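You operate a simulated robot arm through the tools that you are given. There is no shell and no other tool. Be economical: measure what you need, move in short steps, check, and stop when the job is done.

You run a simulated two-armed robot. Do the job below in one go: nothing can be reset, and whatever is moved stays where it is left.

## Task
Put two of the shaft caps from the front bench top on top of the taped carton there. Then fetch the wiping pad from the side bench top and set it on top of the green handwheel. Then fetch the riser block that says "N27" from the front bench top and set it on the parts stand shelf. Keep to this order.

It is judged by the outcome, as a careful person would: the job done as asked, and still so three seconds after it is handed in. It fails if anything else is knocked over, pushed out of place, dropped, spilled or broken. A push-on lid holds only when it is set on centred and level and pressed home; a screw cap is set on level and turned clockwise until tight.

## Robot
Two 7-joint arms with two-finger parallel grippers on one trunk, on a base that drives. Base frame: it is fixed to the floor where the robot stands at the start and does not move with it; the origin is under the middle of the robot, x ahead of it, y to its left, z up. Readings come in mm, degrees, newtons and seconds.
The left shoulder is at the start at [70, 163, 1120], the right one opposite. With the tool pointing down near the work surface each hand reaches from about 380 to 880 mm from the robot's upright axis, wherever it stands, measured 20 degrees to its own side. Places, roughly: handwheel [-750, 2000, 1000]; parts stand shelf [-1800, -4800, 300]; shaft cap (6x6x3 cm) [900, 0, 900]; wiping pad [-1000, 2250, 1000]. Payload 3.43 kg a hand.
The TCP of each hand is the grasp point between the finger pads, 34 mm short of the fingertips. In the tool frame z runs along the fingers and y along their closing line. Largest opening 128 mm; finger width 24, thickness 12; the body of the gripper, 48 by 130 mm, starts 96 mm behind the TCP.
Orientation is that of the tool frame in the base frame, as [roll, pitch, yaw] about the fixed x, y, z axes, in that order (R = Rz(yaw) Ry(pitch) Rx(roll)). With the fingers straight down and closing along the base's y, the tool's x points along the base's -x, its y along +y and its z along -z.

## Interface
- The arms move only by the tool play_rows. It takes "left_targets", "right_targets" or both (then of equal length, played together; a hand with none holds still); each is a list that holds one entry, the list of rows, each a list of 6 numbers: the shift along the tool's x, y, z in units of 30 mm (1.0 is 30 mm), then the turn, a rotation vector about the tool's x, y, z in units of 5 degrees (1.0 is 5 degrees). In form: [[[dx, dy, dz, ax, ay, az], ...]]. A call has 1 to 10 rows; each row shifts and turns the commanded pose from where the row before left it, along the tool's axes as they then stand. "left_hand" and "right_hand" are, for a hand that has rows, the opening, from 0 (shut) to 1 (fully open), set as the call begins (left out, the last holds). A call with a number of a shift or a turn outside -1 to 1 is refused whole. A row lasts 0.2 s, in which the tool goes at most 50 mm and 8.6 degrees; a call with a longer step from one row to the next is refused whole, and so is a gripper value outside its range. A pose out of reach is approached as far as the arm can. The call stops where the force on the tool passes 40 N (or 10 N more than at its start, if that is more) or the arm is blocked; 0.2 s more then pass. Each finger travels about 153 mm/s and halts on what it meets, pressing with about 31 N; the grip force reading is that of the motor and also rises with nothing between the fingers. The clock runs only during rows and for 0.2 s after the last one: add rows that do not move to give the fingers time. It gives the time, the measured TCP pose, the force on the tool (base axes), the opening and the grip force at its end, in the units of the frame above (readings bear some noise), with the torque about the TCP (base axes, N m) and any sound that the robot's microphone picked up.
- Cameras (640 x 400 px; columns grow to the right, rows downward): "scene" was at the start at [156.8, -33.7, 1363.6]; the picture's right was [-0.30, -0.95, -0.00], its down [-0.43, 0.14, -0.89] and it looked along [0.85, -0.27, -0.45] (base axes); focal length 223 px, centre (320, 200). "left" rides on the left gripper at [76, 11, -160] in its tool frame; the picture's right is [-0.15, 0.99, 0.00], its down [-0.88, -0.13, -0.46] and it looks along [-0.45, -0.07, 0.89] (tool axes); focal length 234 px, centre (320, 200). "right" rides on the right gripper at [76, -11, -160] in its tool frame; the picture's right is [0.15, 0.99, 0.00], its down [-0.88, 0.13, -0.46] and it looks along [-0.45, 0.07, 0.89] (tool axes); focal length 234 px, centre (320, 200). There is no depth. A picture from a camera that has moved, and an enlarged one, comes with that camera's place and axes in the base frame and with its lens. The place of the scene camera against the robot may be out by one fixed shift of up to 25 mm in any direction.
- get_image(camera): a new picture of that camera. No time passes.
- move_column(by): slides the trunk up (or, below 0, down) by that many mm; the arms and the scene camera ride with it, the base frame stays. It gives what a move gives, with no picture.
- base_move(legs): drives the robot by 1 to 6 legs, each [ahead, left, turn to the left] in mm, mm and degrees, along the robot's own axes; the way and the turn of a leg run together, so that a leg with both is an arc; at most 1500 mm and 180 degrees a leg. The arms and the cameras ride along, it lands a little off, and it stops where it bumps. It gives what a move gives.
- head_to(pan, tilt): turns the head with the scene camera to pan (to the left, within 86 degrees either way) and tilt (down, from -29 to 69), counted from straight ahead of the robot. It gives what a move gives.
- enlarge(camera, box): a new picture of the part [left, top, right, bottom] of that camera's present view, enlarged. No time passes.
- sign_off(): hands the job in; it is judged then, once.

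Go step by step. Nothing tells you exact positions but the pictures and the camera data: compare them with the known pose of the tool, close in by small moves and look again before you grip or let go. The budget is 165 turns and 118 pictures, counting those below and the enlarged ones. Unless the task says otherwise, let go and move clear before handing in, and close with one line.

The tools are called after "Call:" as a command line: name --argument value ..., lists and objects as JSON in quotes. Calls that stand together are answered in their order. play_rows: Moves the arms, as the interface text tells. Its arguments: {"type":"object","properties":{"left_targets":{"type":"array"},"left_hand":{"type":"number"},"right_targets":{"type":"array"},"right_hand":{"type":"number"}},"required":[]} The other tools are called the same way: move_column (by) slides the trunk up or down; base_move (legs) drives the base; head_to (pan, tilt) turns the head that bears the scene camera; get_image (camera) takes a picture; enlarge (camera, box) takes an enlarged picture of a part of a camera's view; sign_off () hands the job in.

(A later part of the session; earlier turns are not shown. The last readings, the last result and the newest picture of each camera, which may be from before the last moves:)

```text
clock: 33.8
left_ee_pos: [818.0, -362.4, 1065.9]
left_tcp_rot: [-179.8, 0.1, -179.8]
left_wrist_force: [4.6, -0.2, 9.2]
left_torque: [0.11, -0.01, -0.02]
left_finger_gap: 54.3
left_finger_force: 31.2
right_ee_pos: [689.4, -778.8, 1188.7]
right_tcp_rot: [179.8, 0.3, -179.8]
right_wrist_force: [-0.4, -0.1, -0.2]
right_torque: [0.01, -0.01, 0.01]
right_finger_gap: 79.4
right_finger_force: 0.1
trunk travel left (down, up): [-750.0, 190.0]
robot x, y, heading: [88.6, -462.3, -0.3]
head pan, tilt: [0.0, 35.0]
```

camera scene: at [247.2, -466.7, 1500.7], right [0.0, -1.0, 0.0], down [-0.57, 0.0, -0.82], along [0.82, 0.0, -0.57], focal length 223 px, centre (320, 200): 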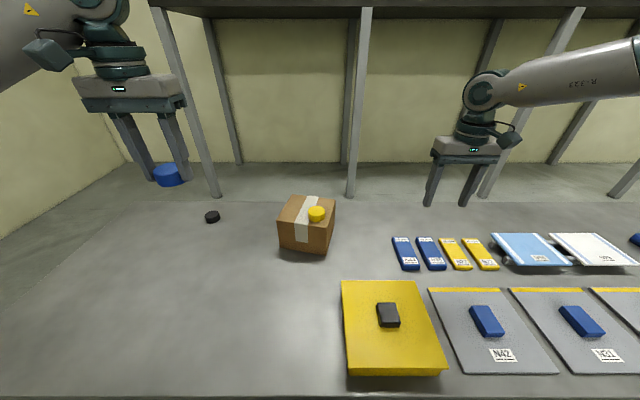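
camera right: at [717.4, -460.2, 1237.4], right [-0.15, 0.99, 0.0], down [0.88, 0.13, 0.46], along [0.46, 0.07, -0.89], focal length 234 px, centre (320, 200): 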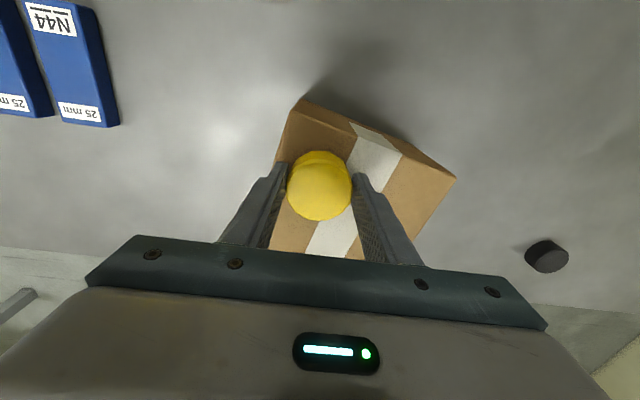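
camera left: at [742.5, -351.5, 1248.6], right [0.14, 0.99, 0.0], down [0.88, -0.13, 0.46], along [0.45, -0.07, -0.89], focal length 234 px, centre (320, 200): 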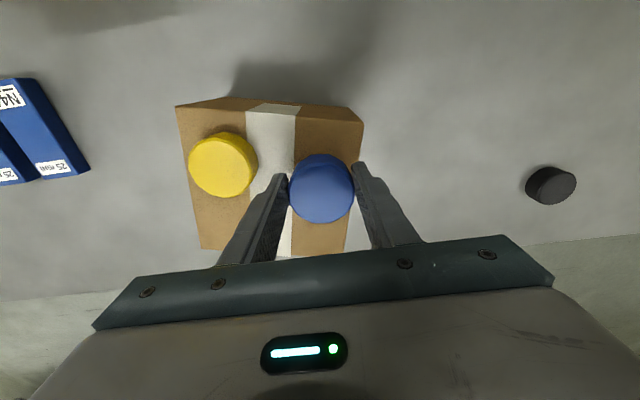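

Call:
play_rows --left_targets '[[[0, 0, -0.03, 0, 0, 0], [0, 0, 0, 0, 0, 0], [0, 0, 0, 0, 0, 0]]]' --left_hand 0.54

Call:
play_rows --left_targets '[[[0, 0, -0.2, 0, 0, 0], [0, 0, -0.5, 0, 0, 0], [0, 0, -0.8, 0, 0, 0], [0, 0, -0.9, 0, 0, 0], [0, 0, -0.9, 0, 0, 0], [0.5, 0, -0.5, 0, 0, 0], [0.9, 0, 0, 0, 0, 0], [0.9, 0, 0, 0, 0, 0], [0.9, 0, 0, 0, 0, 0], [0.9, 0, 0, 0, 0, 0]]]'

Call:
get_image --camera "scene"

Call:
enlarge --camera "scene" --box '[240, 160, 400, 260]'

```text
clock: 34.6
left_ee_pos: [817.5, -362.4, 1065.1]
left_tcp_rot: [-180.0, 0.1, -179.7]
left_wrist_force: [0.4, -0.4, -0.3]
left_torque: [0.0, 0.0, 0.02]
left_finger_gap: 69.2
left_finger_force: 0.1
right_ee_pos: [690.1, -778.6, 1187.7]
right_tcp_rot: [179.8, 0.2, -179.8]
right_wrist_force: [-0.2, -0.2, -0.1]
right_torque: [0.02, 0.0, 0.01]
right_finger_gap: 79.4
right_finger_force: 0.0
trunk travel left (down, up): [-750.0, 190.0]
robot x, y, heading: [87.3, -461.8, 0.3]
head pan, tilt: [0.0, 35.0]
```

```text
clock: 36.8
left_ee_pos: [693.6, -363.6, 1179.0]
left_tcp_rot: [-179.9, 0.1, -179.8]
left_wrist_force: [0.2, 0.6, 0.9]
left_torque: [-0.03, -0.03, 0.0]
left_finger_gap: 69.0
left_finger_force: 0.0
right_ee_pos: [689.6, -779.0, 1189.1]
right_tcp_rot: [179.9, 0.4, -179.9]
right_wrist_force: [-0.2, 0.7, -0.6]
right_torque: [0.0, -0.04, -0.01]
right_finger_gap: 79.4
right_finger_force: 0.0
trunk travel left (down, up): [-750.0, 190.0]
robot x, y, heading: [86.1, -459.5, -0.0]
head pan, tilt: [0.0, 35.0]
```

```text
87 pictures are left
camera scene: at [245.1, -466.4, 1501.0], right [0.0, -1.0, 0.0], down [-0.57, 0.0, -0.82], along [0.82, 0.0, -0.57], focal length 223 px, centre (320, 200)
```

scene: 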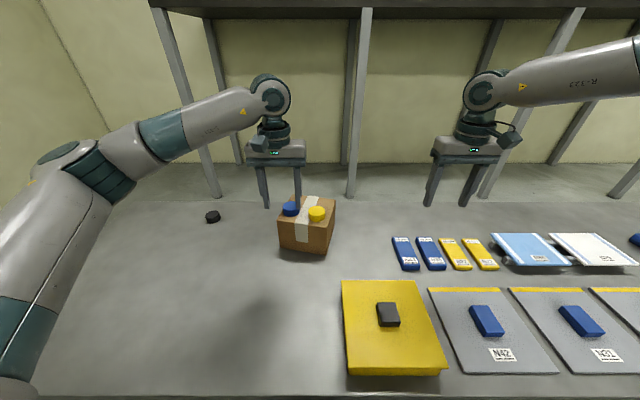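

```text
4.00 times, centred on (320, 210) of scene
camera zoom: at [245.1, -466.4, 1501.0], right [0.0, -1.0, 0.0], down [-0.57, 0.0, -0.82], along [0.82, 0.0, -0.57], focal length 891 px, centre (320, 160)
```

zoom: 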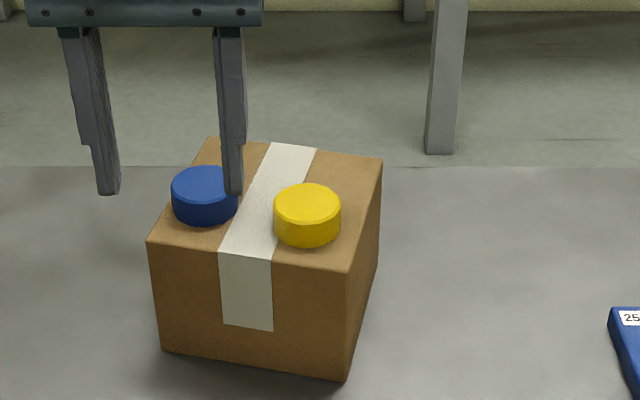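

Both caps rest well on the carton. Now I retract the arms, back off and look toward the side bench on the left rear.

Call:
play_rows --left_targets '[[[1, 0, -0.5, 0, 0, 0], [1, 0, -0.5, 0, 0, 0], [1, 0, -0.5, 0, 0, 0], [1, 0, -0.5, 0, 0, 0], [1, 0, -0.5, 0, 0, 0], [1, 0, 0, 0, 0, 0]]]' --right_targets '[[[1, 0, -0.5, 0, 0, 0], [1, 0, -0.5, 0, 0, 0], [1, 0, -0.5, 0, 0, 0], [1, 0, -0.5, 0, 0, 0], [1, 0, -0.5, 0, 0, 0], [1, 0, 0, 0, 0, 0]]]'

Call:
base_move --legs '[[-500, 0, 0], [0, 0, 90]]'

Call:
head_to --pan 35 --tilt 20

Call:
get_image --camera "scene"

```text
clock: 38.2
left_ee_pos: [512.0, -363.4, 1253.7]
left_tcp_rot: [180.0, 0.1, -179.7]
left_wrist_force: [-0.9, 0.4, -0.1]
left_torque: [0.0, -0.02, -0.03]
left_finger_gap: 69.1
left_finger_force: 0.1
right_ee_pos: [507.2, -779.8, 1264.2]
right_tcp_rot: [179.8, 0.5, -179.9]
right_wrist_force: [-0.6, -0.1, 0.1]
right_torque: [0.0, -0.03, 0.0]
right_finger_gap: 79.7
right_finger_force: 0.1
trunk travel left (down, up): [-750.0, 190.0]
robot x, y, heading: [89.0, -462.4, -0.2]
head pan, tilt: [0.0, 35.0]
```

```text
clock: 44.8
left_ee_pos: [-480.1, -34.0, 1253.6]
left_tcp_rot: [-180.0, 0.1, -91.4]
left_wrist_force: [-0.3, 0.2, -0.5]
left_torque: [0.03, -0.03, 0.01]
left_finger_gap: 69.1
left_finger_force: 0.0
right_ee_pos: [-63.8, -51.0, 1264.3]
right_tcp_rot: [179.8, 0.3, -91.6]
right_wrist_force: [0.2, -0.1, 0.2]
right_torque: [-0.01, 0.04, -0.03]
right_finger_gap: 79.5
right_finger_force: 0.1
trunk travel left (down, up): [-750.0, 190.0]
robot x, y, heading: [-395.2, -463.7, 88.9]
head pan, tilt: [0.0, 35.0]
```

```text
clock: 45.8
left_ee_pos: [-479.1, -33.4, 1253.6]
left_tcp_rot: [180.0, 0.1, -91.4]
left_wrist_force: [0.0, 0.7, 0.4]
left_torque: [-0.02, -0.01, 0.0]
left_finger_gap: 68.9
left_finger_force: 0.0
right_ee_pos: [-64.9, -51.3, 1264.9]
right_tcp_rot: [179.8, 0.3, -91.7]
right_wrist_force: [-0.2, 0.0, 0.9]
right_torque: [-0.02, 0.03, -0.01]
right_finger_gap: 79.7
right_finger_force: 0.1
trunk travel left (down, up): [-750.0, 190.0]
robot x, y, heading: [-393.7, -461.9, 88.3]
head pan, tilt: [35.0, 20.0]
```

```text
85 pictures are left
camera scene: at [-425.0, -340.1, 1524.7], right [0.84, 0.55, 0.0], down [0.19, -0.29, -0.94], along [-0.52, 0.78, -0.34], focal length 223 px, centre (320, 200)
```

scene: 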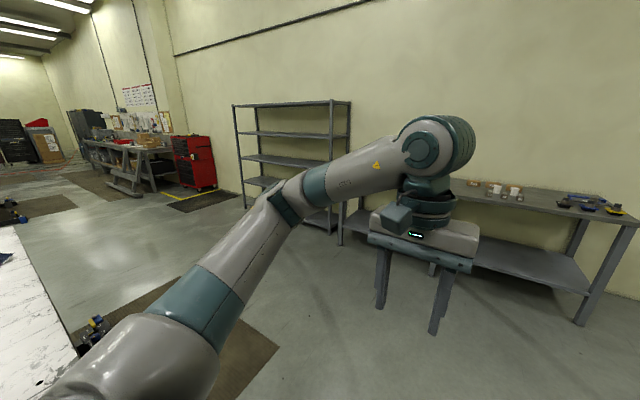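

The side bench stands along the wall at y ≈ 1700–2400. I'll drive nearer, facing it, and look again.

Call:
base_move --legs '[[900, 0, 1.7], [0, 350, 0]]'

Call:
head_to --pan 0 --tilt 25

Call:
get_image --camera "scene"

```text
clock: 52.4
left_ee_pos: [-859.7, 845.6, 1254.6]
left_tcp_rot: [180.0, 0.0, -88.6]
left_wrist_force: [-0.5, -0.5, 0.8]
left_torque: [0.01, 0.04, 0.0]
left_finger_gap: 69.4
left_finger_force: 0.0
right_ee_pos: [-444.1, 848.6, 1262.4]
right_tcp_rot: [179.8, 0.3, -88.6]
right_wrist_force: [0.2, -1.2, -0.6]
right_torque: [0.01, -0.01, -0.02]
right_finger_gap: 79.3
right_finger_force: 0.3
trunk travel left (down, up): [-750.0, 190.0]
robot x, y, heading: [-751.1, 419.5, 91.1]
head pan, tilt: [35.0, 20.0]
```

```text
clock: 53.4
left_ee_pos: [-861.0, 845.7, 1252.9]
left_tcp_rot: [179.9, 0.0, -88.5]
left_wrist_force: [-0.1, -0.2, 0.3]
left_torque: [0.02, -0.03, -0.02]
left_finger_gap: 69.1
left_finger_force: 0.2
right_ee_pos: [-443.9, 849.8, 1263.2]
right_tcp_rot: [179.7, 0.3, -88.6]
right_wrist_force: [0.4, 0.3, 0.4]
right_torque: [0.01, 0.01, 0.01]
right_finger_gap: 79.5
right_finger_force: 0.1
trunk travel left (down, up): [-750.0, 190.0]
robot x, y, heading: [-752.6, 421.6, 91.7]
head pan, tilt: [0.0, 25.0]
```

```text
84 pictures are left
camera scene: at [-736.8, 558.4, 1516.7], right [1.0, 0.03, 0.0], down [0.01, -0.42, -0.91], along [-0.02, 0.91, -0.42], focal length 223 px, centre (320, 200)
```

scene: 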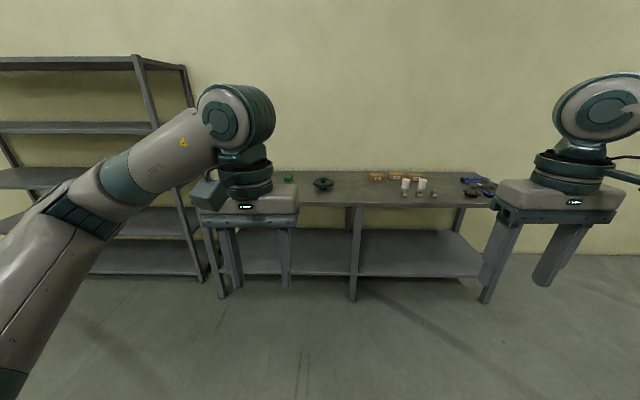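

Call:
enlarge --camera "scene" --box '[270, 150, 510, 220]'

```text
2.67 times, centred on (390, 185) of scene
camera zoom: at [-736.8, 558.4, 1516.7], right [1.0, 0.03, 0.0], down [0.01, -0.42, -0.91], along [-0.02, 0.91, -0.42], focal length 594 px, centre (133, 240)
```

zoom: 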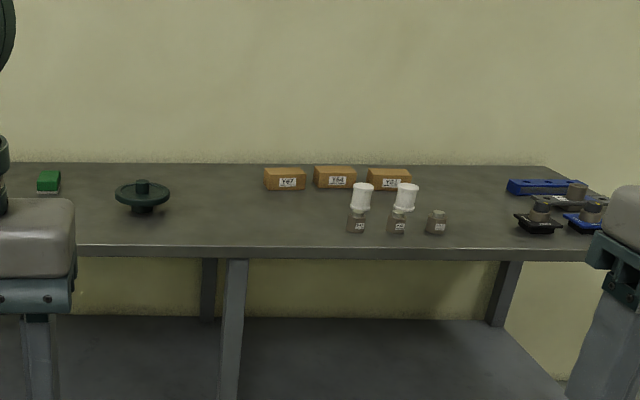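

The dark green handwheel is near (-745,1950) and a green-topped pad near (-1010,2150+). I'll move closer for measuring.

Call:
base_move --legs '[[850, 0, -1.5], [0, 100, 0]]'

Call:
head_to --pan 0 --tilt 40

Call:
get_image --camera "scene"

Call:
get_image --camera "left"

```text
clock: 58.7
left_ee_pos: [-949.8, 1700.4, 1253.6]
left_tcp_rot: [179.9, 0.1, -90.6]
left_wrist_force: [-0.4, -0.3, -0.4]
left_torque: [0.01, -0.02, -0.03]
left_finger_gap: 69.2
left_finger_force: 0.1
right_ee_pos: [-535.0, 1688.9, 1263.5]
right_tcp_rot: [179.8, 0.3, -90.7]
right_wrist_force: [0.1, 0.3, 0.3]
right_torque: [0.02, 0.02, -0.04]
right_finger_gap: 79.4
right_finger_force: 0.1
trunk travel left (down, up): [-750.0, 190.0]
robot x, y, heading: [-859.1, 1272.8, 89.2]
head pan, tilt: [0.0, 25.0]
```

```text
clock: 59.5
left_ee_pos: [-953.6, 1701.0, 1253.5]
left_tcp_rot: [-179.9, 0.1, -90.6]
left_wrist_force: [0.0, 0.2, -0.4]
left_torque: [-0.02, -0.01, 0.02]
left_finger_gap: 68.9
left_finger_force: 0.1
right_ee_pos: [-537.3, 1688.3, 1264.2]
right_tcp_rot: [179.9, 0.3, -90.8]
right_wrist_force: [-0.1, -0.1, 1.1]
right_torque: [-0.03, -0.03, -0.01]
right_finger_gap: 79.4
right_finger_force: 0.1
trunk travel left (down, up): [-750.0, 190.0]
robot x, y, heading: [-858.8, 1269.3, 89.5]
head pan, tilt: [0.0, 40.0]
```

```text
82 pictures are left
camera scene: at [-840.6, 1401.9, 1493.4], right [1.0, -0.01, 0.0], down [-0.01, -0.64, -0.77], along [0.01, 0.77, -0.64], focal length 223 px, centre (320, 200)
```

scene: 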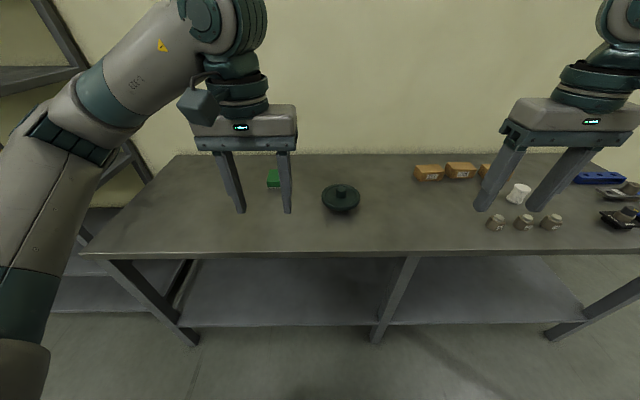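

```text
81 pictures are left
camera left: at [-964.3, 1624.1, 1412.9], right [-0.99, 0.16, 0.0], down [0.14, 0.88, 0.46], along [0.07, 0.45, -0.89], focal length 234 px, centre (320, 200)
```

left: 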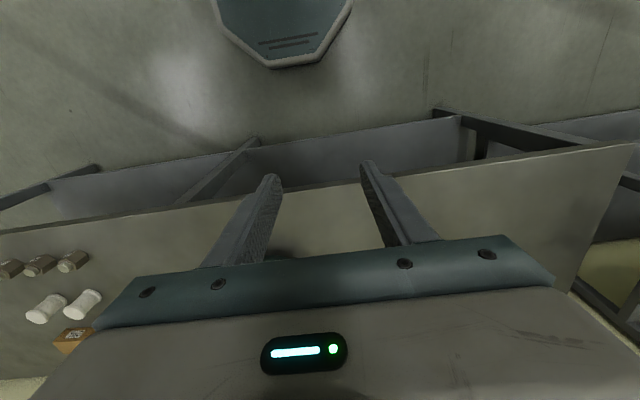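

Bench top is z ≈ 900 with its edge at y ≈ 1836. I'll go 255 mm closer and bring the left hand over the pad.

Call:
base_move --legs '[[255, 0, 0.5]]'

Call:
move_column --by -80

Call:
enlarge --camera "scene" --box '[200, 150, 440, 300]'

Call:
get_image --camera "left"

```text
clock: 61.4
left_ee_pos: [-955.6, 1957.0, 1253.8]
left_tcp_rot: [-179.9, 0.0, -90.1]
left_wrist_force: [-0.3, 0.5, 0.2]
left_torque: [0.0, -0.02, 0.02]
left_finger_gap: 69.4
left_finger_force: 0.1
right_ee_pos: [-539.3, 1950.7, 1264.5]
right_tcp_rot: [179.9, 0.4, -90.1]
right_wrist_force: [0.1, -0.4, 0.5]
right_torque: [-0.01, 0.01, 0.03]
right_finger_gap: 79.6
right_finger_force: 0.1
trunk travel left (down, up): [-750.0, 190.0]
robot x, y, heading: [-859.4, 1531.5, 89.8]
head pan, tilt: [0.0, 40.0]
```

```text
clock: 62.5
left_ee_pos: [-954.1, 1958.0, 1173.8]
left_tcp_rot: [-180.0, 0.1, -90.0]
left_wrist_force: [-0.3, -0.6, 0.1]
left_torque: [-0.02, 0.0, 0.0]
left_finger_gap: 69.1
left_finger_force: 0.1
right_ee_pos: [-539.9, 1952.3, 1183.7]
right_tcp_rot: [179.8, 0.3, -90.1]
right_wrist_force: [0.2, -0.4, 0.0]
right_torque: [-0.01, 0.0, 0.0]
right_finger_gap: 79.6
right_finger_force: 0.1
trunk travel left (down, up): [-670.0, 270.0]
robot x, y, heading: [-857.9, 1529.3, 89.8]
head pan, tilt: [0.0, 40.0]
```

```text
2.67 times, centred on (320, 225) of scene
camera zoom: at [-838.9, 1661.3, 1413.4], right [1.0, 0.0, 0.0], down [0.0, -0.64, -0.77], along [0.0, 0.77, -0.64], focal length 594 px, centre (320, 133)
```

zoom: 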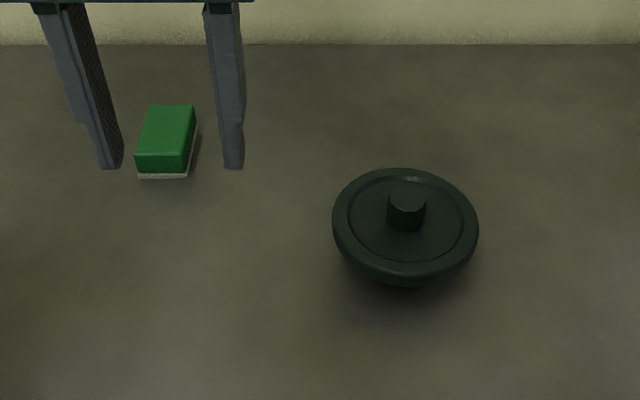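

```text
79 pictures are left
camera left: at [-965.1, 1882.2, 1333.1], right [-0.99, 0.15, 0.0], down [0.13, 0.88, 0.46], along [0.07, 0.45, -0.89], focal length 234 px, centre (320, 200)
```

left: 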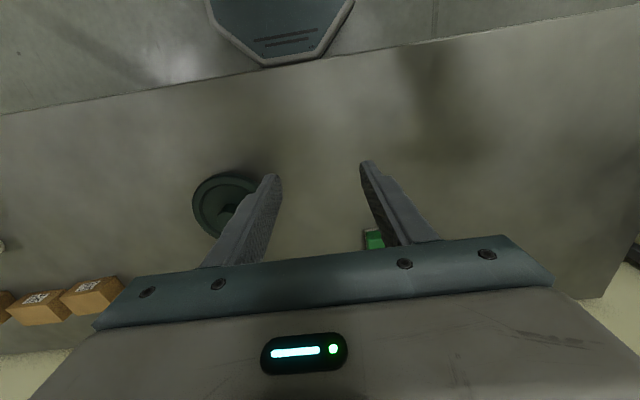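

Pad ≈ (-1041,2213), about 60 mm wide with its long side along y. The handwheel has a raised knob in its middle. I'm bringing the left hand above the pad.

Call:
play_rows --left_targets '[[[-0.95, 0.362, 0.475, 0, 0, 0], [-0.95, 0.362, 0.475, 0, 0, 0], [-0.95, 0.362, 0.475, 0, 0, 0], [-0.95, 0.362, 0.475, 0, 0, 0], [-0.95, 0.362, 0.475, 0, 0, 0], [-0.95, 0.362, 0.475, 0, 0, 0], [-0.95, 0.362, 0.475, 0, 0, 0], [-0.95, 0.362, 0.475, 0, 0, 0], [0, 0, 0, 0, 0, 0]]]' --left_hand 0.85

Call:
get_image --camera "left"

Call:
enlarge --camera "scene" --box '[310, 190, 400, 270]'

```text
clock: 64.5
left_ee_pos: [-1044.8, 2186.2, 1060.5]
left_tcp_rot: [-180.0, 0.1, -90.0]
left_wrist_force: [0.4, 0.1, -0.3]
left_torque: [-0.01, 0.0, -0.02]
left_finger_gap: 108.8
left_finger_force: 0.1
right_ee_pos: [-539.5, 1950.9, 1184.6]
right_tcp_rot: [179.8, 0.4, -90.1]
right_wrist_force: [0.0, -0.6, 0.5]
right_torque: [-0.03, -0.03, 0.01]
right_finger_gap: 79.4
right_finger_force: 0.0
trunk travel left (down, up): [-670.0, 270.0]
robot x, y, heading: [-855.8, 1535.0, 89.8]
head pan, tilt: [0.0, 40.0]
```

```text
78 pictures are left
camera left: at [-1055.0, 2110.4, 1220.0], right [-0.99, 0.15, 0.0], down [0.13, 0.88, 0.46], along [0.07, 0.45, -0.89], focal length 234 px, centre (320, 200)
```

left: 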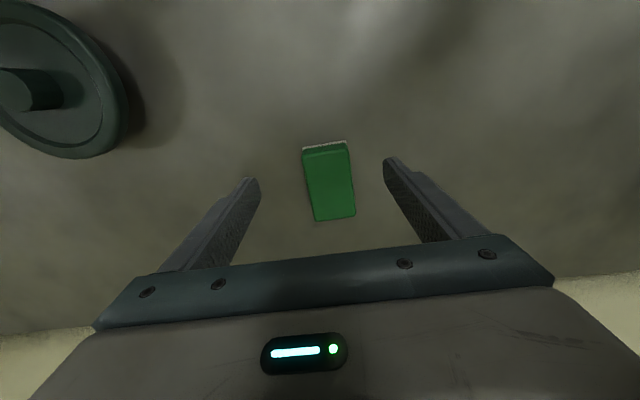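

```text
5.00 times, centred on (355, 230) of scene
camera zoom: at [-838.8, 1660.9, 1413.4], right [1.0, 0.0, 0.0], down [0.0, -0.64, -0.77], along [0.0, 0.77, -0.64], focal length 1114 px, centre (145, 50)
```

zoom: 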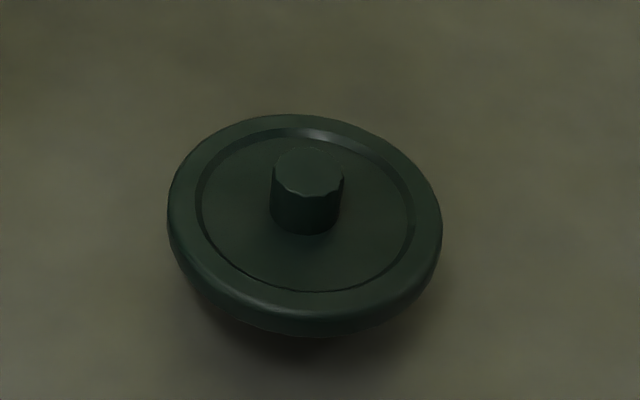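

The pad is square to the hand, centred at about (-1049,2236). I'll line up over it and descend.

Call:
play_rows --left_targets '[[[-0.84, 0.13, 0, 0, 0, 0], [-0.83, 0, 0, 0, 0, 0], [0, 0, 0.7, 0, 0, 0], [0, 0, 0.7, 0, 0, 0], [0, 0, 0.7, 0, 0, 0], [0, 0, 0, 0, 0, 0]]]'

Call:
get_image --camera "left"

```text
clock: 65.9
left_ee_pos: [-1046.7, 2236.1, 997.9]
left_tcp_rot: [-180.0, 0.0, -90.0]
left_wrist_force: [-0.4, -0.1, -0.4]
left_torque: [0.01, 0.0, -0.02]
left_finger_gap: 109.0
left_finger_force: 0.0
right_ee_pos: [-538.8, 1951.9, 1184.5]
right_tcp_rot: [179.8, 0.2, -90.1]
right_wrist_force: [0.1, 0.1, -0.3]
right_torque: [-0.02, -0.01, 0.0]
right_finger_gap: 79.4
right_finger_force: 0.0
trunk travel left (down, up): [-670.0, 270.0]
robot x, y, heading: [-857.6, 1530.3, 89.9]
head pan, tilt: [0.0, 40.0]
```

```text
76 pictures are left
camera left: at [-1057.2, 2159.9, 1156.7], right [-0.99, 0.15, 0.0], down [0.13, 0.88, 0.46], along [0.07, 0.45, -0.89], focal length 234 px, centre (320, 200)
```

left: 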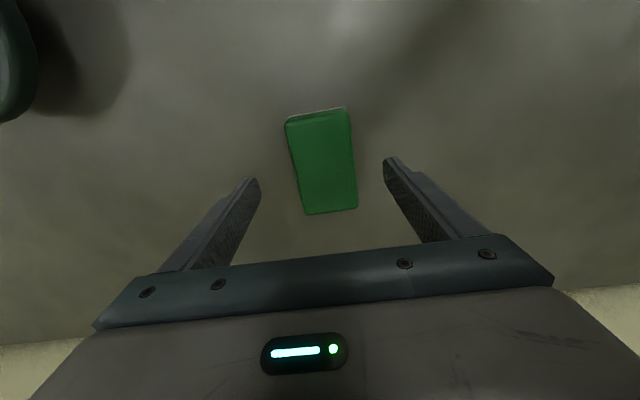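

Call:
play_rows --left_targets '[[[0, 0.1, 0.6, 0, 0, 0], [0, 0, 0.6, 0, 0, 0], [0, 0, 0.6, 0, 0, 0], [0, 0, 0, 0, 0, 0]]]'

Call:
play_rows --left_targets '[[[0, 0, 0, 0, 0, 0], [0, 0, 0, 0, 0, 0], [0, 0, 0, 0, 0, 0], [0, 0, 0, 0, 0, 0]]]' --left_hand 0

Call:
get_image --camera "left"

```text
clock: 66.9
left_ee_pos: [-1048.7, 2235.5, 943.8]
left_tcp_rot: [-179.8, 0.1, -90.1]
left_wrist_force: [0.0, -0.3, 0.0]
left_torque: [0.0, -0.01, -0.01]
left_finger_gap: 108.7
left_finger_force: 0.1
right_ee_pos: [-539.2, 1952.0, 1184.6]
right_tcp_rot: [179.8, 0.3, -90.2]
right_wrist_force: [-0.5, 0.9, -0.2]
right_torque: [0.0, -0.02, 0.01]
right_finger_gap: 79.2
right_finger_force: 0.1
trunk travel left (down, up): [-670.0, 270.0]
robot x, y, heading: [-859.3, 1533.5, 90.0]
head pan, tilt: [0.0, 40.0]
```

```text
clock: 67.9
left_ee_pos: [-1048.7, 2236.2, 943.1]
left_tcp_rot: [-180.0, 0.1, -90.0]
left_wrist_force: [-0.2, 1.3, 1.4]
left_torque: [0.01, -0.03, 0.04]
left_finger_gap: 59.5
left_finger_force: 31.4
right_ee_pos: [-539.1, 1952.2, 1183.5]
right_tcp_rot: [179.8, 0.3, -90.1]
right_wrist_force: [1.1, -0.2, -0.1]
right_torque: [-0.03, -0.01, 0.02]
right_finger_gap: 79.5
right_finger_force: 0.1
trunk travel left (down, up): [-670.0, 270.0]
robot x, y, heading: [-863.2, 1532.5, 90.0]
head pan, tilt: [0.0, 40.0]
```

```text
75 pictures are left
camera left: at [-1059.4, 2160.5, 1102.3], right [-0.99, 0.15, 0.0], down [0.13, 0.88, 0.46], along [0.07, 0.45, -0.89], focal length 234 px, centre (320, 200)
```

left: 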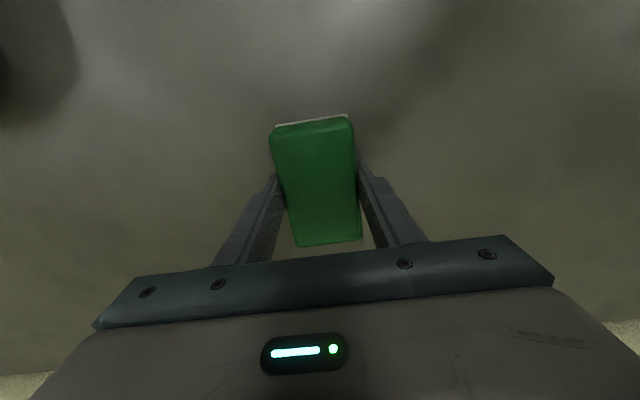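

The pad is held (59.5 mm). I'll lift it and look at the handwheel with the right hand camera and the left one.

Call:
play_rows --left_targets '[[[0, 0, -0.5, 0, 0, 0], [0, 0, -0.9, 0, 0, 0], [0, 0, -0.9, 0, 0, 0], [0, 0, -0.9, 0, 0, 0], [0, 0, -0.9, 0, 0, 0], [0, 0, -0.9, 0, 0, 0], [0, 0, -0.9, 0, 0, 0], [0, 0, 0, 0, 0, 0]]]'

Call:
get_image --camera "right"

Call:
get_image --camera "left"

```text
clock: 69.7
left_ee_pos: [-1049.1, 2237.2, 1119.8]
left_tcp_rot: [-179.9, 0.0, -90.0]
left_wrist_force: [-0.6, -1.0, -1.5]
left_torque: [-0.03, 0.02, -0.02]
left_finger_gap: 59.3
left_finger_force: 30.4
right_ee_pos: [-539.2, 1953.0, 1183.2]
right_tcp_rot: [179.8, 0.4, -90.0]
right_wrist_force: [0.4, -0.9, -0.1]
right_torque: [-0.03, -0.02, -0.01]
right_finger_gap: 79.3
right_finger_force: 0.0
trunk travel left (down, up): [-670.0, 270.0]
robot x, y, heading: [-859.6, 1535.0, 89.8]
head pan, tilt: [0.0, 40.0]
```

```text
74 pictures are left
camera right: at [-528.1, 1875.4, 1343.0], right [-0.99, -0.15, 0.0], down [-0.13, 0.88, 0.46], along [-0.07, 0.46, -0.89], focal length 234 px, centre (320, 200)
```

right: 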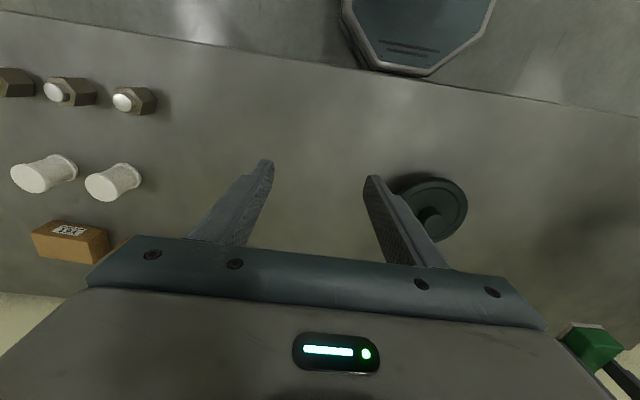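

```text
73 pictures are left
camera left: at [-1059.2, 2160.3, 1278.8], right [-0.99, 0.15, 0.0], down [0.13, 0.88, 0.46], along [0.07, 0.45, -0.89], focal length 234 px, centre (320, 200)
```

left: 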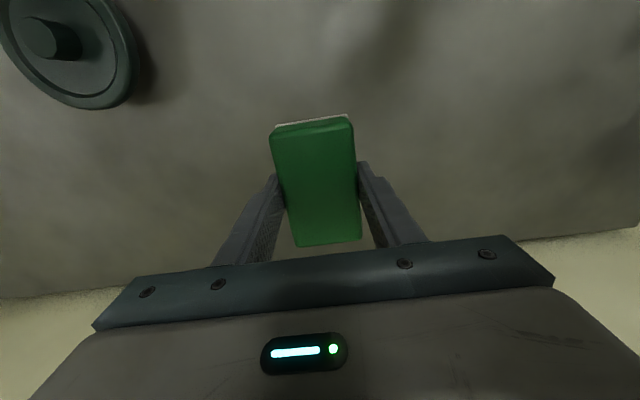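

Call:
enlarge --camera "right" --box '[380, 160, 500, 250]'

Call:
enlarge --camera "left" --box '[0, 0, 150, 120]'

```text
4.44 times, centred on (440, 205) of right
camera zoom: at [-528.1, 1875.4, 1343.0], right [-0.99, -0.15, 0.0], down [-0.13, 0.88, 0.46], along [-0.07, 0.46, -0.89], focal length 1041 px, centre (-213, 178)
```

zoom: 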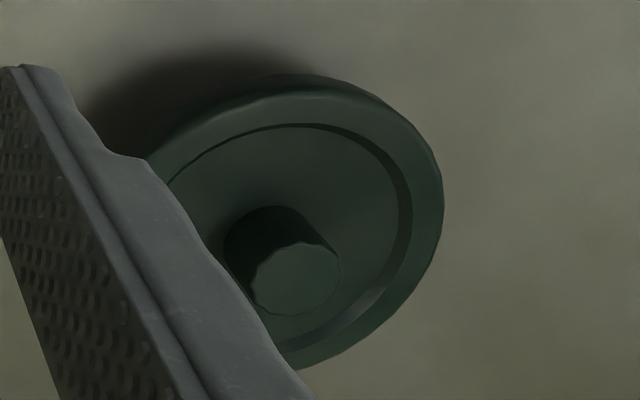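

```text
3.33 times, centred on (75, 60) of left
camera zoom: at [-1059.2, 2160.3, 1278.8], right [-0.99, 0.15, 0.0], down [0.13, 0.88, 0.46], along [0.07, 0.45, -0.89], focal length 781 px, centre (1137, 667)
```

zoom: 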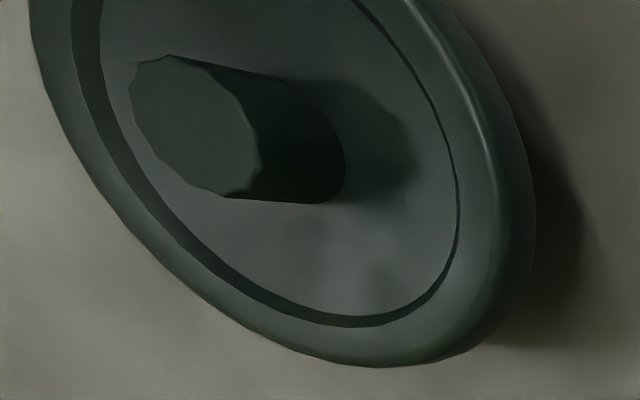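

Triangulating from both cameras puts the knob top at (-771,2076,982). I'm carrying the pad over it.

Call:
play_rows --left_targets '[[[0.537, -0.926, 0, 0, 0, 0], [0.537, -0.926, 0, 0, 0, 0], [0.537, -0.926, 0, 0, 0, 0], [0.537, -0.926, 0, 0, 0, 0], [0.537, -0.926, 0, 0, 0, 0], [0.537, -0.926, 0, 0, 0, 0], [0.537, -0.926, 0, 0, 0, 0], [0.537, -0.926, 0, 0, 0, 0], [0.537, -0.926, 0, 0, 0, 0], [0.537, -0.926, 0, 0, 0, 0]]]'

Call:
play_rows --left_targets '[[[0, 0, 0.7, 0, 0, 0], [0, 0, 0.7, 0, 0, 0], [0, 0, 0.7, 0, 0, 0], [0, 0, 0, 0, 0, 0]]]'

Call:
enlarge --camera "scene" --box '[290, 150, 430, 260]'

Call:
get_image --camera "right"

```text
clock: 71.9
left_ee_pos: [-769.0, 2074.8, 1121.4]
left_tcp_rot: [-180.0, 0.0, -90.0]
left_wrist_force: [0.3, -0.3, -0.8]
left_torque: [0.02, 0.01, 0.03]
left_finger_gap: 59.3
left_finger_force: 31.4
right_ee_pos: [-537.6, 1952.0, 1183.0]
right_tcp_rot: [179.8, 0.3, -90.2]
right_wrist_force: [-0.3, 0.4, -0.2]
right_torque: [0.02, 0.03, -0.01]
right_finger_gap: 79.5
right_finger_force: 0.1
trunk travel left (down, up): [-670.0, 270.0]
robot x, y, heading: [-858.3, 1533.3, 89.7]
head pan, tilt: [0.0, 40.0]
```

```text
clock: 72.9
left_ee_pos: [-769.3, 2075.2, 1056.8]
left_tcp_rot: [-180.0, 0.1, -90.0]
left_wrist_force: [0.3, 0.4, -0.9]
left_torque: [0.02, 0.0, -0.01]
left_finger_gap: 59.1
left_finger_force: 31.7
right_ee_pos: [-538.5, 1951.7, 1184.0]
right_tcp_rot: [179.8, 0.3, -90.1]
right_wrist_force: [-0.9, 0.4, 0.4]
right_torque: [-0.01, 0.02, -0.04]
right_finger_gap: 79.5
right_finger_force: 0.1
trunk travel left (down, up): [-670.0, 270.0]
robot x, y, heading: [-856.1, 1530.2, 89.7]
head pan, tilt: [0.0, 40.0]
```

```text
3.64 times, centred on (360, 205) of scene
camera zoom: at [-838.5, 1661.3, 1413.3], right [1.0, 0.0, 0.0], down [0.0, -0.64, -0.77], along [0.0, 0.77, -0.64], focal length 810 px, centre (174, 182)
```

zoom: 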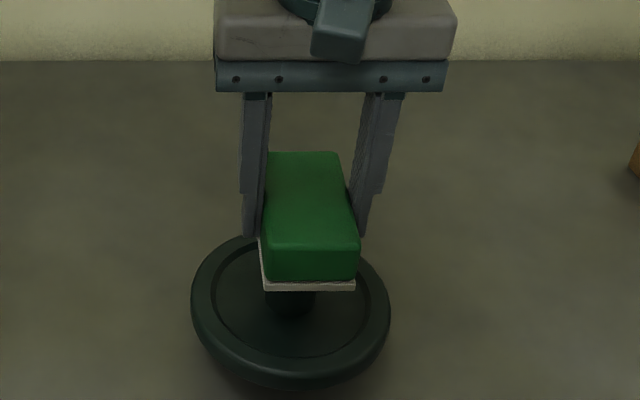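

```text
69 pictures are left
camera right: at [-527.4, 1874.8, 1343.0], right [-0.99, -0.15, 0.0], down [-0.13, 0.88, 0.46], along [-0.07, 0.46, -0.89], focal length 234 px, centre (320, 200)
```

right: 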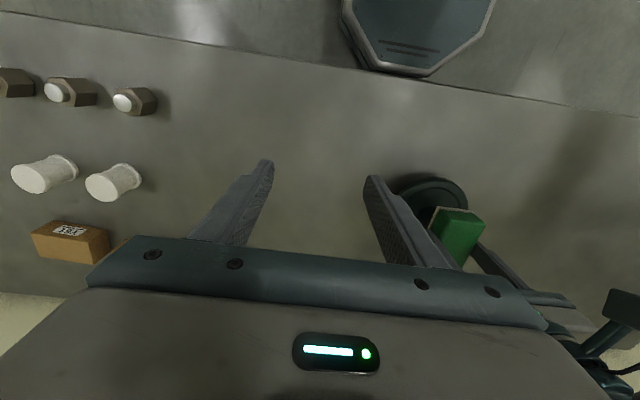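

Call:
play_rows --left_targets '[[[0, 0.06, 0.4, 0, 0, 0], [0, 0, 0.35, 0, 0, 0], [0, 0, 0.15, 0, 0, 0], [0, 0, 0.05, 0, 0, 0]]]'

Call:
play_rows --left_targets '[[[0, 0, 0.05, 0, 0, 0], [0, 0, 0.05, 0, 0, 0]]]'

```text
clock: 73.9
left_ee_pos: [-773.0, 2075.0, 1027.7]
left_tcp_rot: [-180.0, 0.1, -89.9]
left_wrist_force: [-0.3, -0.4, -0.2]
left_torque: [-0.03, 0.01, -0.03]
left_finger_gap: 59.1
left_finger_force: 31.2
right_ee_pos: [-540.0, 1950.8, 1183.1]
right_tcp_rot: [179.8, 0.3, -90.1]
right_wrist_force: [0.1, -0.7, 0.1]
right_torque: [0.0, -0.03, -0.02]
right_finger_gap: 79.5
right_finger_force: 0.0
trunk travel left (down, up): [-670.0, 270.0]
robot x, y, heading: [-858.3, 1526.9, 90.4]
head pan, tilt: [0.0, 40.0]
```

```text
clock: 74.5
left_ee_pos: [-772.6, 2075.6, 1025.3]
left_tcp_rot: [180.0, 0.0, -90.0]
left_wrist_force: [-0.5, 0.0, -1.0]
left_torque: [-0.02, 0.0, 0.03]
left_finger_gap: 59.4
left_finger_force: 31.1
right_ee_pos: [-540.4, 1952.5, 1183.9]
right_tcp_rot: [179.8, 0.3, -90.1]
right_wrist_force: [0.8, 0.0, 0.6]
right_torque: [0.01, 0.01, -0.02]
right_finger_gap: 79.5
right_finger_force: 0.0
trunk travel left (down, up): [-670.0, 270.0]
robot x, y, heading: [-856.0, 1530.9, 89.8]
head pan, tilt: [0.0, 40.0]
```

Call:
play_rows --left_targets '[[[0, 0, 0.05, 0, 0, 0], [0, 0, 0.03, 0, 0, 0]]]'

Call:
play_rows --left_targets '[[[0, 0, 0.03, 0, 0, 0], [0, 0, 0.03, 0, 0, 0]]]'

Call:
enlarge --camera "scene" --box '[310, 190, 400, 250]'

```text
clock: 75.1
left_ee_pos: [-773.3, 2074.6, 1025.3]
left_tcp_rot: [-179.9, 0.2, -90.1]
left_wrist_force: [-0.2, 0.4, 13.8]
left_torque: [0.0, 0.06, -0.03]
left_finger_gap: 58.9
left_finger_force: 31.4
right_ee_pos: [-538.2, 1950.4, 1184.6]
right_tcp_rot: [179.8, 0.5, -90.0]
right_wrist_force: [0.4, 0.1, 0.4]
right_torque: [0.03, 0.0, -0.01]
right_finger_gap: 79.4
right_finger_force: 0.1
trunk travel left (down, up): [-670.0, 270.0]
robot x, y, heading: [-857.7, 1529.2, 89.9]
head pan, tilt: [0.0, 40.0]
```

```text
clock: 75.7
left_ee_pos: [-774.0, 2074.5, 1024.4]
left_tcp_rot: [-179.8, 0.3, -90.0]
left_wrist_force: [1.1, 4.5, 26.4]
left_torque: [0.17, 0.04, 0.01]
left_finger_gap: 59.5
left_finger_force: 30.6
right_ee_pos: [-539.2, 1950.2, 1184.9]
right_tcp_rot: [179.7, 0.5, -90.1]
right_wrist_force: [0.3, -0.2, -0.3]
right_torque: [-0.02, 0.02, 0.03]
right_finger_gap: 79.4
right_finger_force: 0.0
trunk travel left (down, up): [-670.0, 270.0]
robot x, y, heading: [-860.1, 1533.9, 90.1]
head pan, tilt: [0.0, 40.0]
```

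```text
6.67 times, centred on (355, 220) of scene
camera zoom: at [-839.0, 1659.5, 1413.7], right [1.0, 0.0, 0.0], down [0.0, -0.64, -0.77], along [0.0, 0.77, -0.64], focal length 1485 px, centre (87, 67)
```

zoom: 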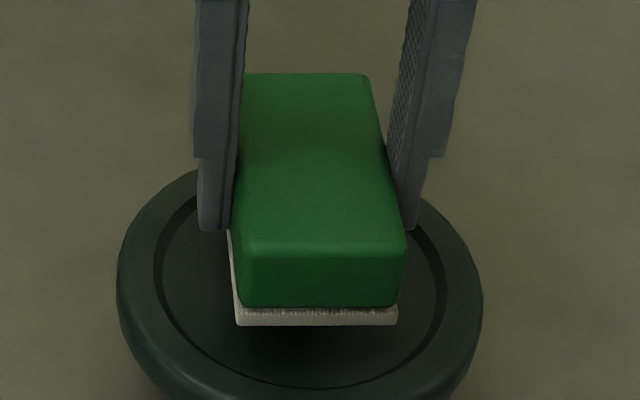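

Contact is where I expected it, with the pad level on the knob. I'll relieve the pressure, then open slightly and check stability.

Call:
play_rows --left_targets '[[[0, 0, -0.06, 0, 0, 0], [0, 0, 0, 0, 0, 0]]]'

Call:
play_rows --left_targets '[[[0, 0, 0, 0, 0, 0], [0, 0, 0, 0, 0, 0], [0, 0, 0, 0, 0, 0]]]' --left_hand 0.56

Call:
enlarge --camera "scene" --box '[310, 190, 400, 250]'

```text
clock: 76.3
left_ee_pos: [-771.2, 2075.8, 1023.4]
left_tcp_rot: [-179.9, 0.1, -90.0]
left_wrist_force: [1.3, 3.9, 19.8]
left_torque: [0.2, -0.05, 0.02]
left_finger_gap: 59.0
left_finger_force: 31.5
right_ee_pos: [-539.1, 1950.5, 1184.3]
right_tcp_rot: [179.7, 0.4, -90.1]
right_wrist_force: [0.0, -0.2, -0.5]
right_torque: [-0.02, 0.03, -0.01]
right_finger_gap: 79.3
right_finger_force: 0.0
trunk travel left (down, up): [-670.0, 270.0]
robot x, y, heading: [-853.6, 1534.5, 90.2]
head pan, tilt: [0.0, 40.0]
```

```text
clock: 77.1
left_ee_pos: [-773.3, 2076.5, 1023.5]
left_tcp_rot: [-180.0, 0.0, -90.1]
left_wrist_force: [-0.4, 1.0, 0.1]
left_torque: [-0.01, -0.01, -0.01]
left_finger_gap: 72.0
left_finger_force: 0.0
right_ee_pos: [-539.7, 1952.3, 1183.2]
right_tcp_rot: [179.8, 0.3, -90.1]
right_wrist_force: [0.1, -0.5, 0.5]
right_torque: [0.01, 0.01, -0.01]
right_finger_gap: 79.4
right_finger_force: 0.1
trunk travel left (down, up): [-670.0, 270.0]
robot x, y, heading: [-857.4, 1528.1, 90.1]
head pan, tilt: [0.0, 40.0]
```

```text
6.67 times, centred on (355, 220) of scene
camera zoom: at [-838.8, 1661.7, 1413.3], right [1.0, 0.0, 0.0], down [0.0, -0.64, -0.77], along [0.0, 0.77, -0.64], focal length 1485 px, centre (87, 67)
```

zoom: 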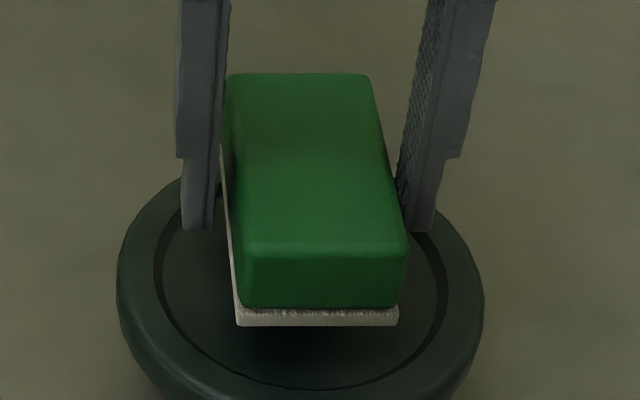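

The pad stands stable and level. I'll open a bit more and lift clear.

Call:
play_rows --left_targets '[[[0, 0, 0, 0, 0, 0], [0, 0, -0.3, 0, 0, 0], [0, 0, -0.6, 0, 0, 0], [0, 0, -0.9, 0, 0, 0], [0, 0, -0.9, 0, 0, 0], [0, 0, -0.9, 0, 0, 0], [0, 0, -0.9, 0, 0, 0], [0, 0.8, -0.5, 0, 0, 0], [0, 0.8, 0, 0, 0, 0], [0, 0.8, 0, 0, 0, 0]]]' --left_hand 0.7

Call:
get_image --camera "scene"

```text
clock: 79.3
left_ee_pos: [-844.7, 2075.7, 1174.5]
left_tcp_rot: [-179.9, 0.2, -90.0]
left_wrist_force: [0.0, -0.3, 0.5]
left_torque: [-0.02, -0.03, -0.02]
left_finger_gap: 89.8
left_finger_force: 0.0
right_ee_pos: [-539.4, 1951.5, 1183.0]
right_tcp_rot: [179.9, 0.3, -90.1]
right_wrist_force: [-0.3, 0.0, 0.1]
right_torque: [-0.01, 0.01, 0.01]
right_finger_gap: 79.3
right_finger_force: 0.0
trunk travel left (down, up): [-670.0, 270.0]
robot x, y, heading: [-857.7, 1530.4, 90.1]
head pan, tilt: [0.0, 40.0]
```

```text
66 pictures are left
camera scene: at [-839.8, 1661.3, 1413.4], right [1.0, 0.0, 0.0], down [0.0, -0.64, -0.77], along [0.0, 0.77, -0.64], focal length 223 px, centre (320, 200)
```

scene: 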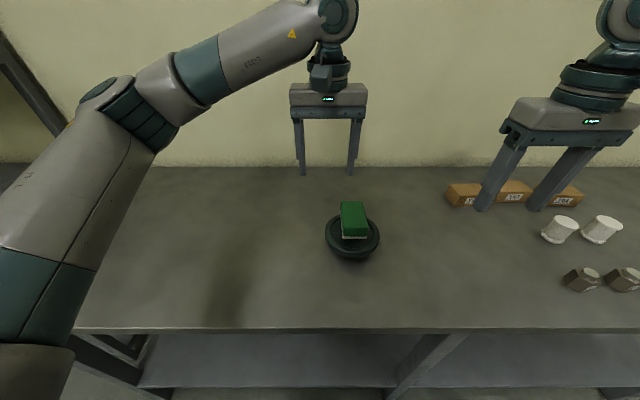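

The pad rests on the handwheel. Now I retract, back away, turn and return to the front bench for N27.

Call:
play_rows --left_targets '[[[1, 0.5, 0, 0, 0, 0], [1, 0.5, 0, 0, 0, 0], [1, 0.5, 0, 0, 0, 0], [1, 0.5, 0, 0, 0, 0], [0.5, 0, 0, 0, 0, 0]]]'

Call:
base_move --legs '[[-500, 0, 0], [0, 0, -90], [350, -860, 0], [350, -850, 0]]'

Call:
head_to --pan -15 --tilt 35

Call:
get_image --camera "scene"

```text
clock: 80.5
left_ee_pos: [-904.6, 1939.7, 1172.4]
left_tcp_rot: [-180.0, 0.1, -90.1]
left_wrist_force: [0.2, -0.4, -0.7]
left_torque: [0.0, 0.01, 0.01]
left_finger_gap: 89.5
left_finger_force: 0.2
right_ee_pos: [-539.0, 1951.8, 1184.1]
right_tcp_rot: [179.8, 0.2, -90.0]
right_wrist_force: [-0.3, 0.4, 0.3]
right_torque: [-0.03, 0.02, 0.01]
right_finger_gap: 79.4
right_finger_force: 0.0
trunk travel left (down, up): [-670.0, 270.0]
robot x, y, heading: [-856.9, 1533.5, 89.9]
head pan, tilt: [0.0, 40.0]
```

```text
clock: 96.1
left_ee_pos: [211.4, -641.0, 1172.5]
left_tcp_rot: [-180.0, 0.1, 178.1]
left_wrist_force: [-0.8, -0.5, 0.6]
left_torque: [-0.01, -0.02, 0.01]
left_finger_gap: 89.4
left_finger_force: 0.0
right_ee_pos: [211.4, -1008.4, 1183.3]
right_tcp_rot: [179.8, 0.3, 178.0]
right_wrist_force: [1.0, 0.0, -0.5]
right_torque: [0.0, 0.0, -0.03]
right_finger_gap: 79.3
right_finger_force: 0.0
trunk travel left (down, up): [-670.0, 270.0]
robot x, y, heading: [-198.9, -675.3, -2.1]
head pan, tilt: [0.0, 40.0]
```

```text
clock: 96.9
left_ee_pos: [212.1, -641.6, 1172.4]
left_tcp_rot: [179.9, 0.0, 178.1]
left_wrist_force: [-0.2, 0.1, -0.2]
left_torque: [0.0, -0.01, 0.03]
left_finger_gap: 89.4
left_finger_force: 0.0
right_ee_pos: [210.4, -1007.5, 1183.4]
right_tcp_rot: [179.7, 0.4, 178.0]
right_wrist_force: [0.3, -0.8, -0.9]
right_torque: [0.01, -0.03, 0.0]
right_finger_gap: 79.6
right_finger_force: 0.0
trunk travel left (down, up): [-670.0, 270.0]
robot x, y, heading: [-200.7, -676.8, -2.0]
head pan, tilt: [-15.0, 35.0]
```

```text
65 pictures are left
camera scene: at [-43.9, -708.3, 1420.9], right [-0.29, -0.96, 0.0], down [-0.55, 0.17, -0.82], along [0.78, -0.24, -0.57], focal length 223 px, centre (320, 200)
```

scene: 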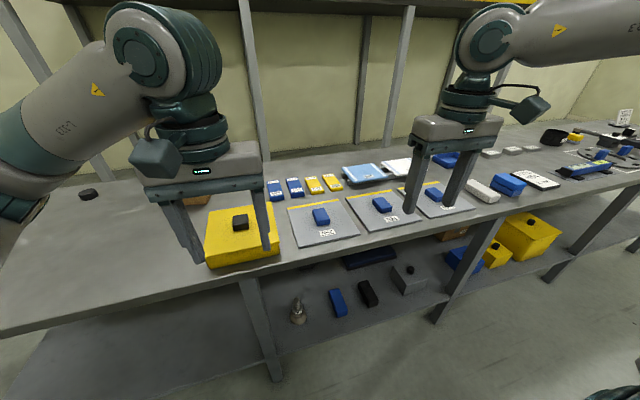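

I'm in front of the blocks. I'll close in by 270 mm and straighten the heading.

Call:
base_move --legs '[[270, 0, 2]]'

Call:
play_rows --right_targets '[[[-0.8, 0.5, 0.2, 0, 0, 0], [-0.8, 0.5, 0.2, 0, 0, 0], [-0.8, 0.5, 0.2, 0, 0, 0], [-0.8, 0.5, 0.2, 0, 0, 0], [-0.8, 0.5, 0.2, 0, 0, 0], [-0.8, 0.5, 0.2, 0, 0, 0], [0, 0, 0, 0, 0, 0]]]'

Call:
get_image --camera "right"

Call:
get_image --camera "scene"

```text
clock: 98.8
left_ee_pos: [471.5, -630.0, 1173.0]
left_tcp_rot: [180.0, 0.1, -179.7]
left_wrist_force: [-0.3, -0.2, 0.3]
left_torque: [-0.01, 0.03, -0.02]
left_finger_gap: 89.7
left_finger_force: 0.0
right_ee_pos: [485.6, -997.0, 1184.2]
right_tcp_rot: [179.8, 0.4, -179.9]
right_wrist_force: [-0.6, 0.5, 0.5]
right_torque: [0.0, -0.03, 0.01]
right_finger_gap: 79.6
right_finger_force: 0.1
trunk travel left (down, up): [-670.0, 270.0]
robot x, y, heading: [63.7, -679.2, -0.1]
head pan, tilt: [-15.0, 35.0]
```

```text
clock: 100.4
left_ee_pos: [471.4, -630.5, 1172.7]
left_tcp_rot: [-180.0, 0.1, -179.8]
left_wrist_force: [-0.1, -1.0, -0.4]
left_torque: [0.03, -0.01, -0.02]
left_finger_gap: 89.8
left_finger_force: 0.1
right_ee_pos: [629.4, -905.2, 1147.7]
right_tcp_rot: [179.8, 0.3, -179.9]
right_wrist_force: [-0.7, -0.5, -0.4]
right_torque: [0.04, 0.01, -0.03]
right_finger_gap: 79.4
right_finger_force: 0.0
trunk travel left (down, up): [-670.0, 270.0]
robot x, y, heading: [62.2, -680.3, 0.3]
head pan, tilt: [-15.0, 35.0]
```

```text
64 pictures are left
camera right: at [552.5, -917.1, 1307.5], right [-0.15, 0.99, 0.0], down [0.88, 0.13, 0.46], along [0.46, 0.07, -0.89], focal length 234 px, centre (320, 200)
```

right: 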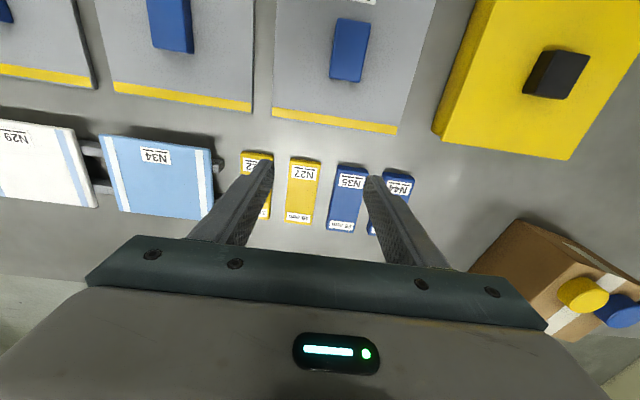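

```text
63 pictures are left
camera scene: at [218.6, -707.6, 1421.0], right [-0.26, -0.97, 0.0], down [-0.55, 0.15, -0.82], along [0.79, -0.21, -0.57], focal length 223 px, centre (320, 200)
```

scene: 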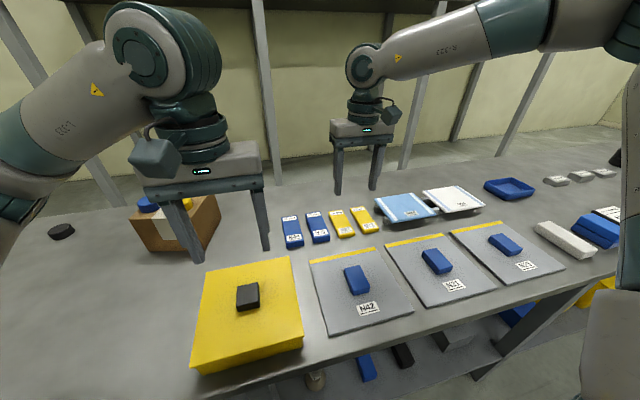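

N27 is near (740,-922), with about 33 mm gaps to its neighbours. Before gripping I'll glance toward the parts stand to learn how its shelf must be approached.

Call:
head_to --pan -86 --tilt 10

Call:
get_image --camera "scene"

```text
clock: 101.8
left_ee_pos: [472.7, -630.6, 1172.2]
left_tcp_rot: [180.0, 0.2, -179.8]
left_wrist_force: [-0.3, 0.2, 0.6]
left_torque: [-0.03, -0.01, -0.02]
left_finger_gap: 89.6
left_finger_force: 0.1
right_ee_pos: [629.2, -904.5, 1147.5]
right_tcp_rot: [179.8, 0.3, -179.8]
right_wrist_force: [-0.1, 0.5, 0.1]
right_torque: [0.0, -0.01, 0.01]
right_finger_gap: 79.3
right_finger_force: 0.1
trunk travel left (down, up): [-670.0, 270.0]
robot x, y, heading: [64.6, -674.9, 0.0]
head pan, tilt: [-85.9, 10.0]
```

```text
62 pictures are left
camera scene: at [141.5, -777.4, 1461.0], right [-1.0, -0.08, 0.0], down [-0.01, 0.17, -0.98], along [0.07, -0.98, -0.17], focal length 223 px, centre (320, 200)
```

scene: 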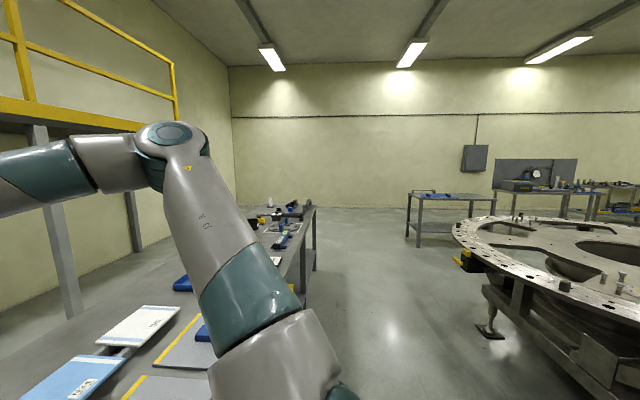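

Call:
enlarge --camera "scene" --box '[390, 170, 510, 260]'

```text
4.44 times, centred on (450, 215) of scene
camera zoom: at [141.5, -777.4, 1461.0], right [-1.0, -0.08, 0.0], down [-0.01, 0.17, -0.98], along [0.07, -0.98, -0.17], focal length 990 px, centre (-258, 133)
```

zoom: 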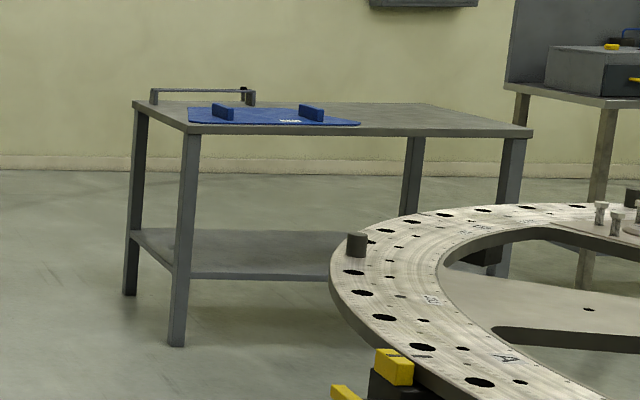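

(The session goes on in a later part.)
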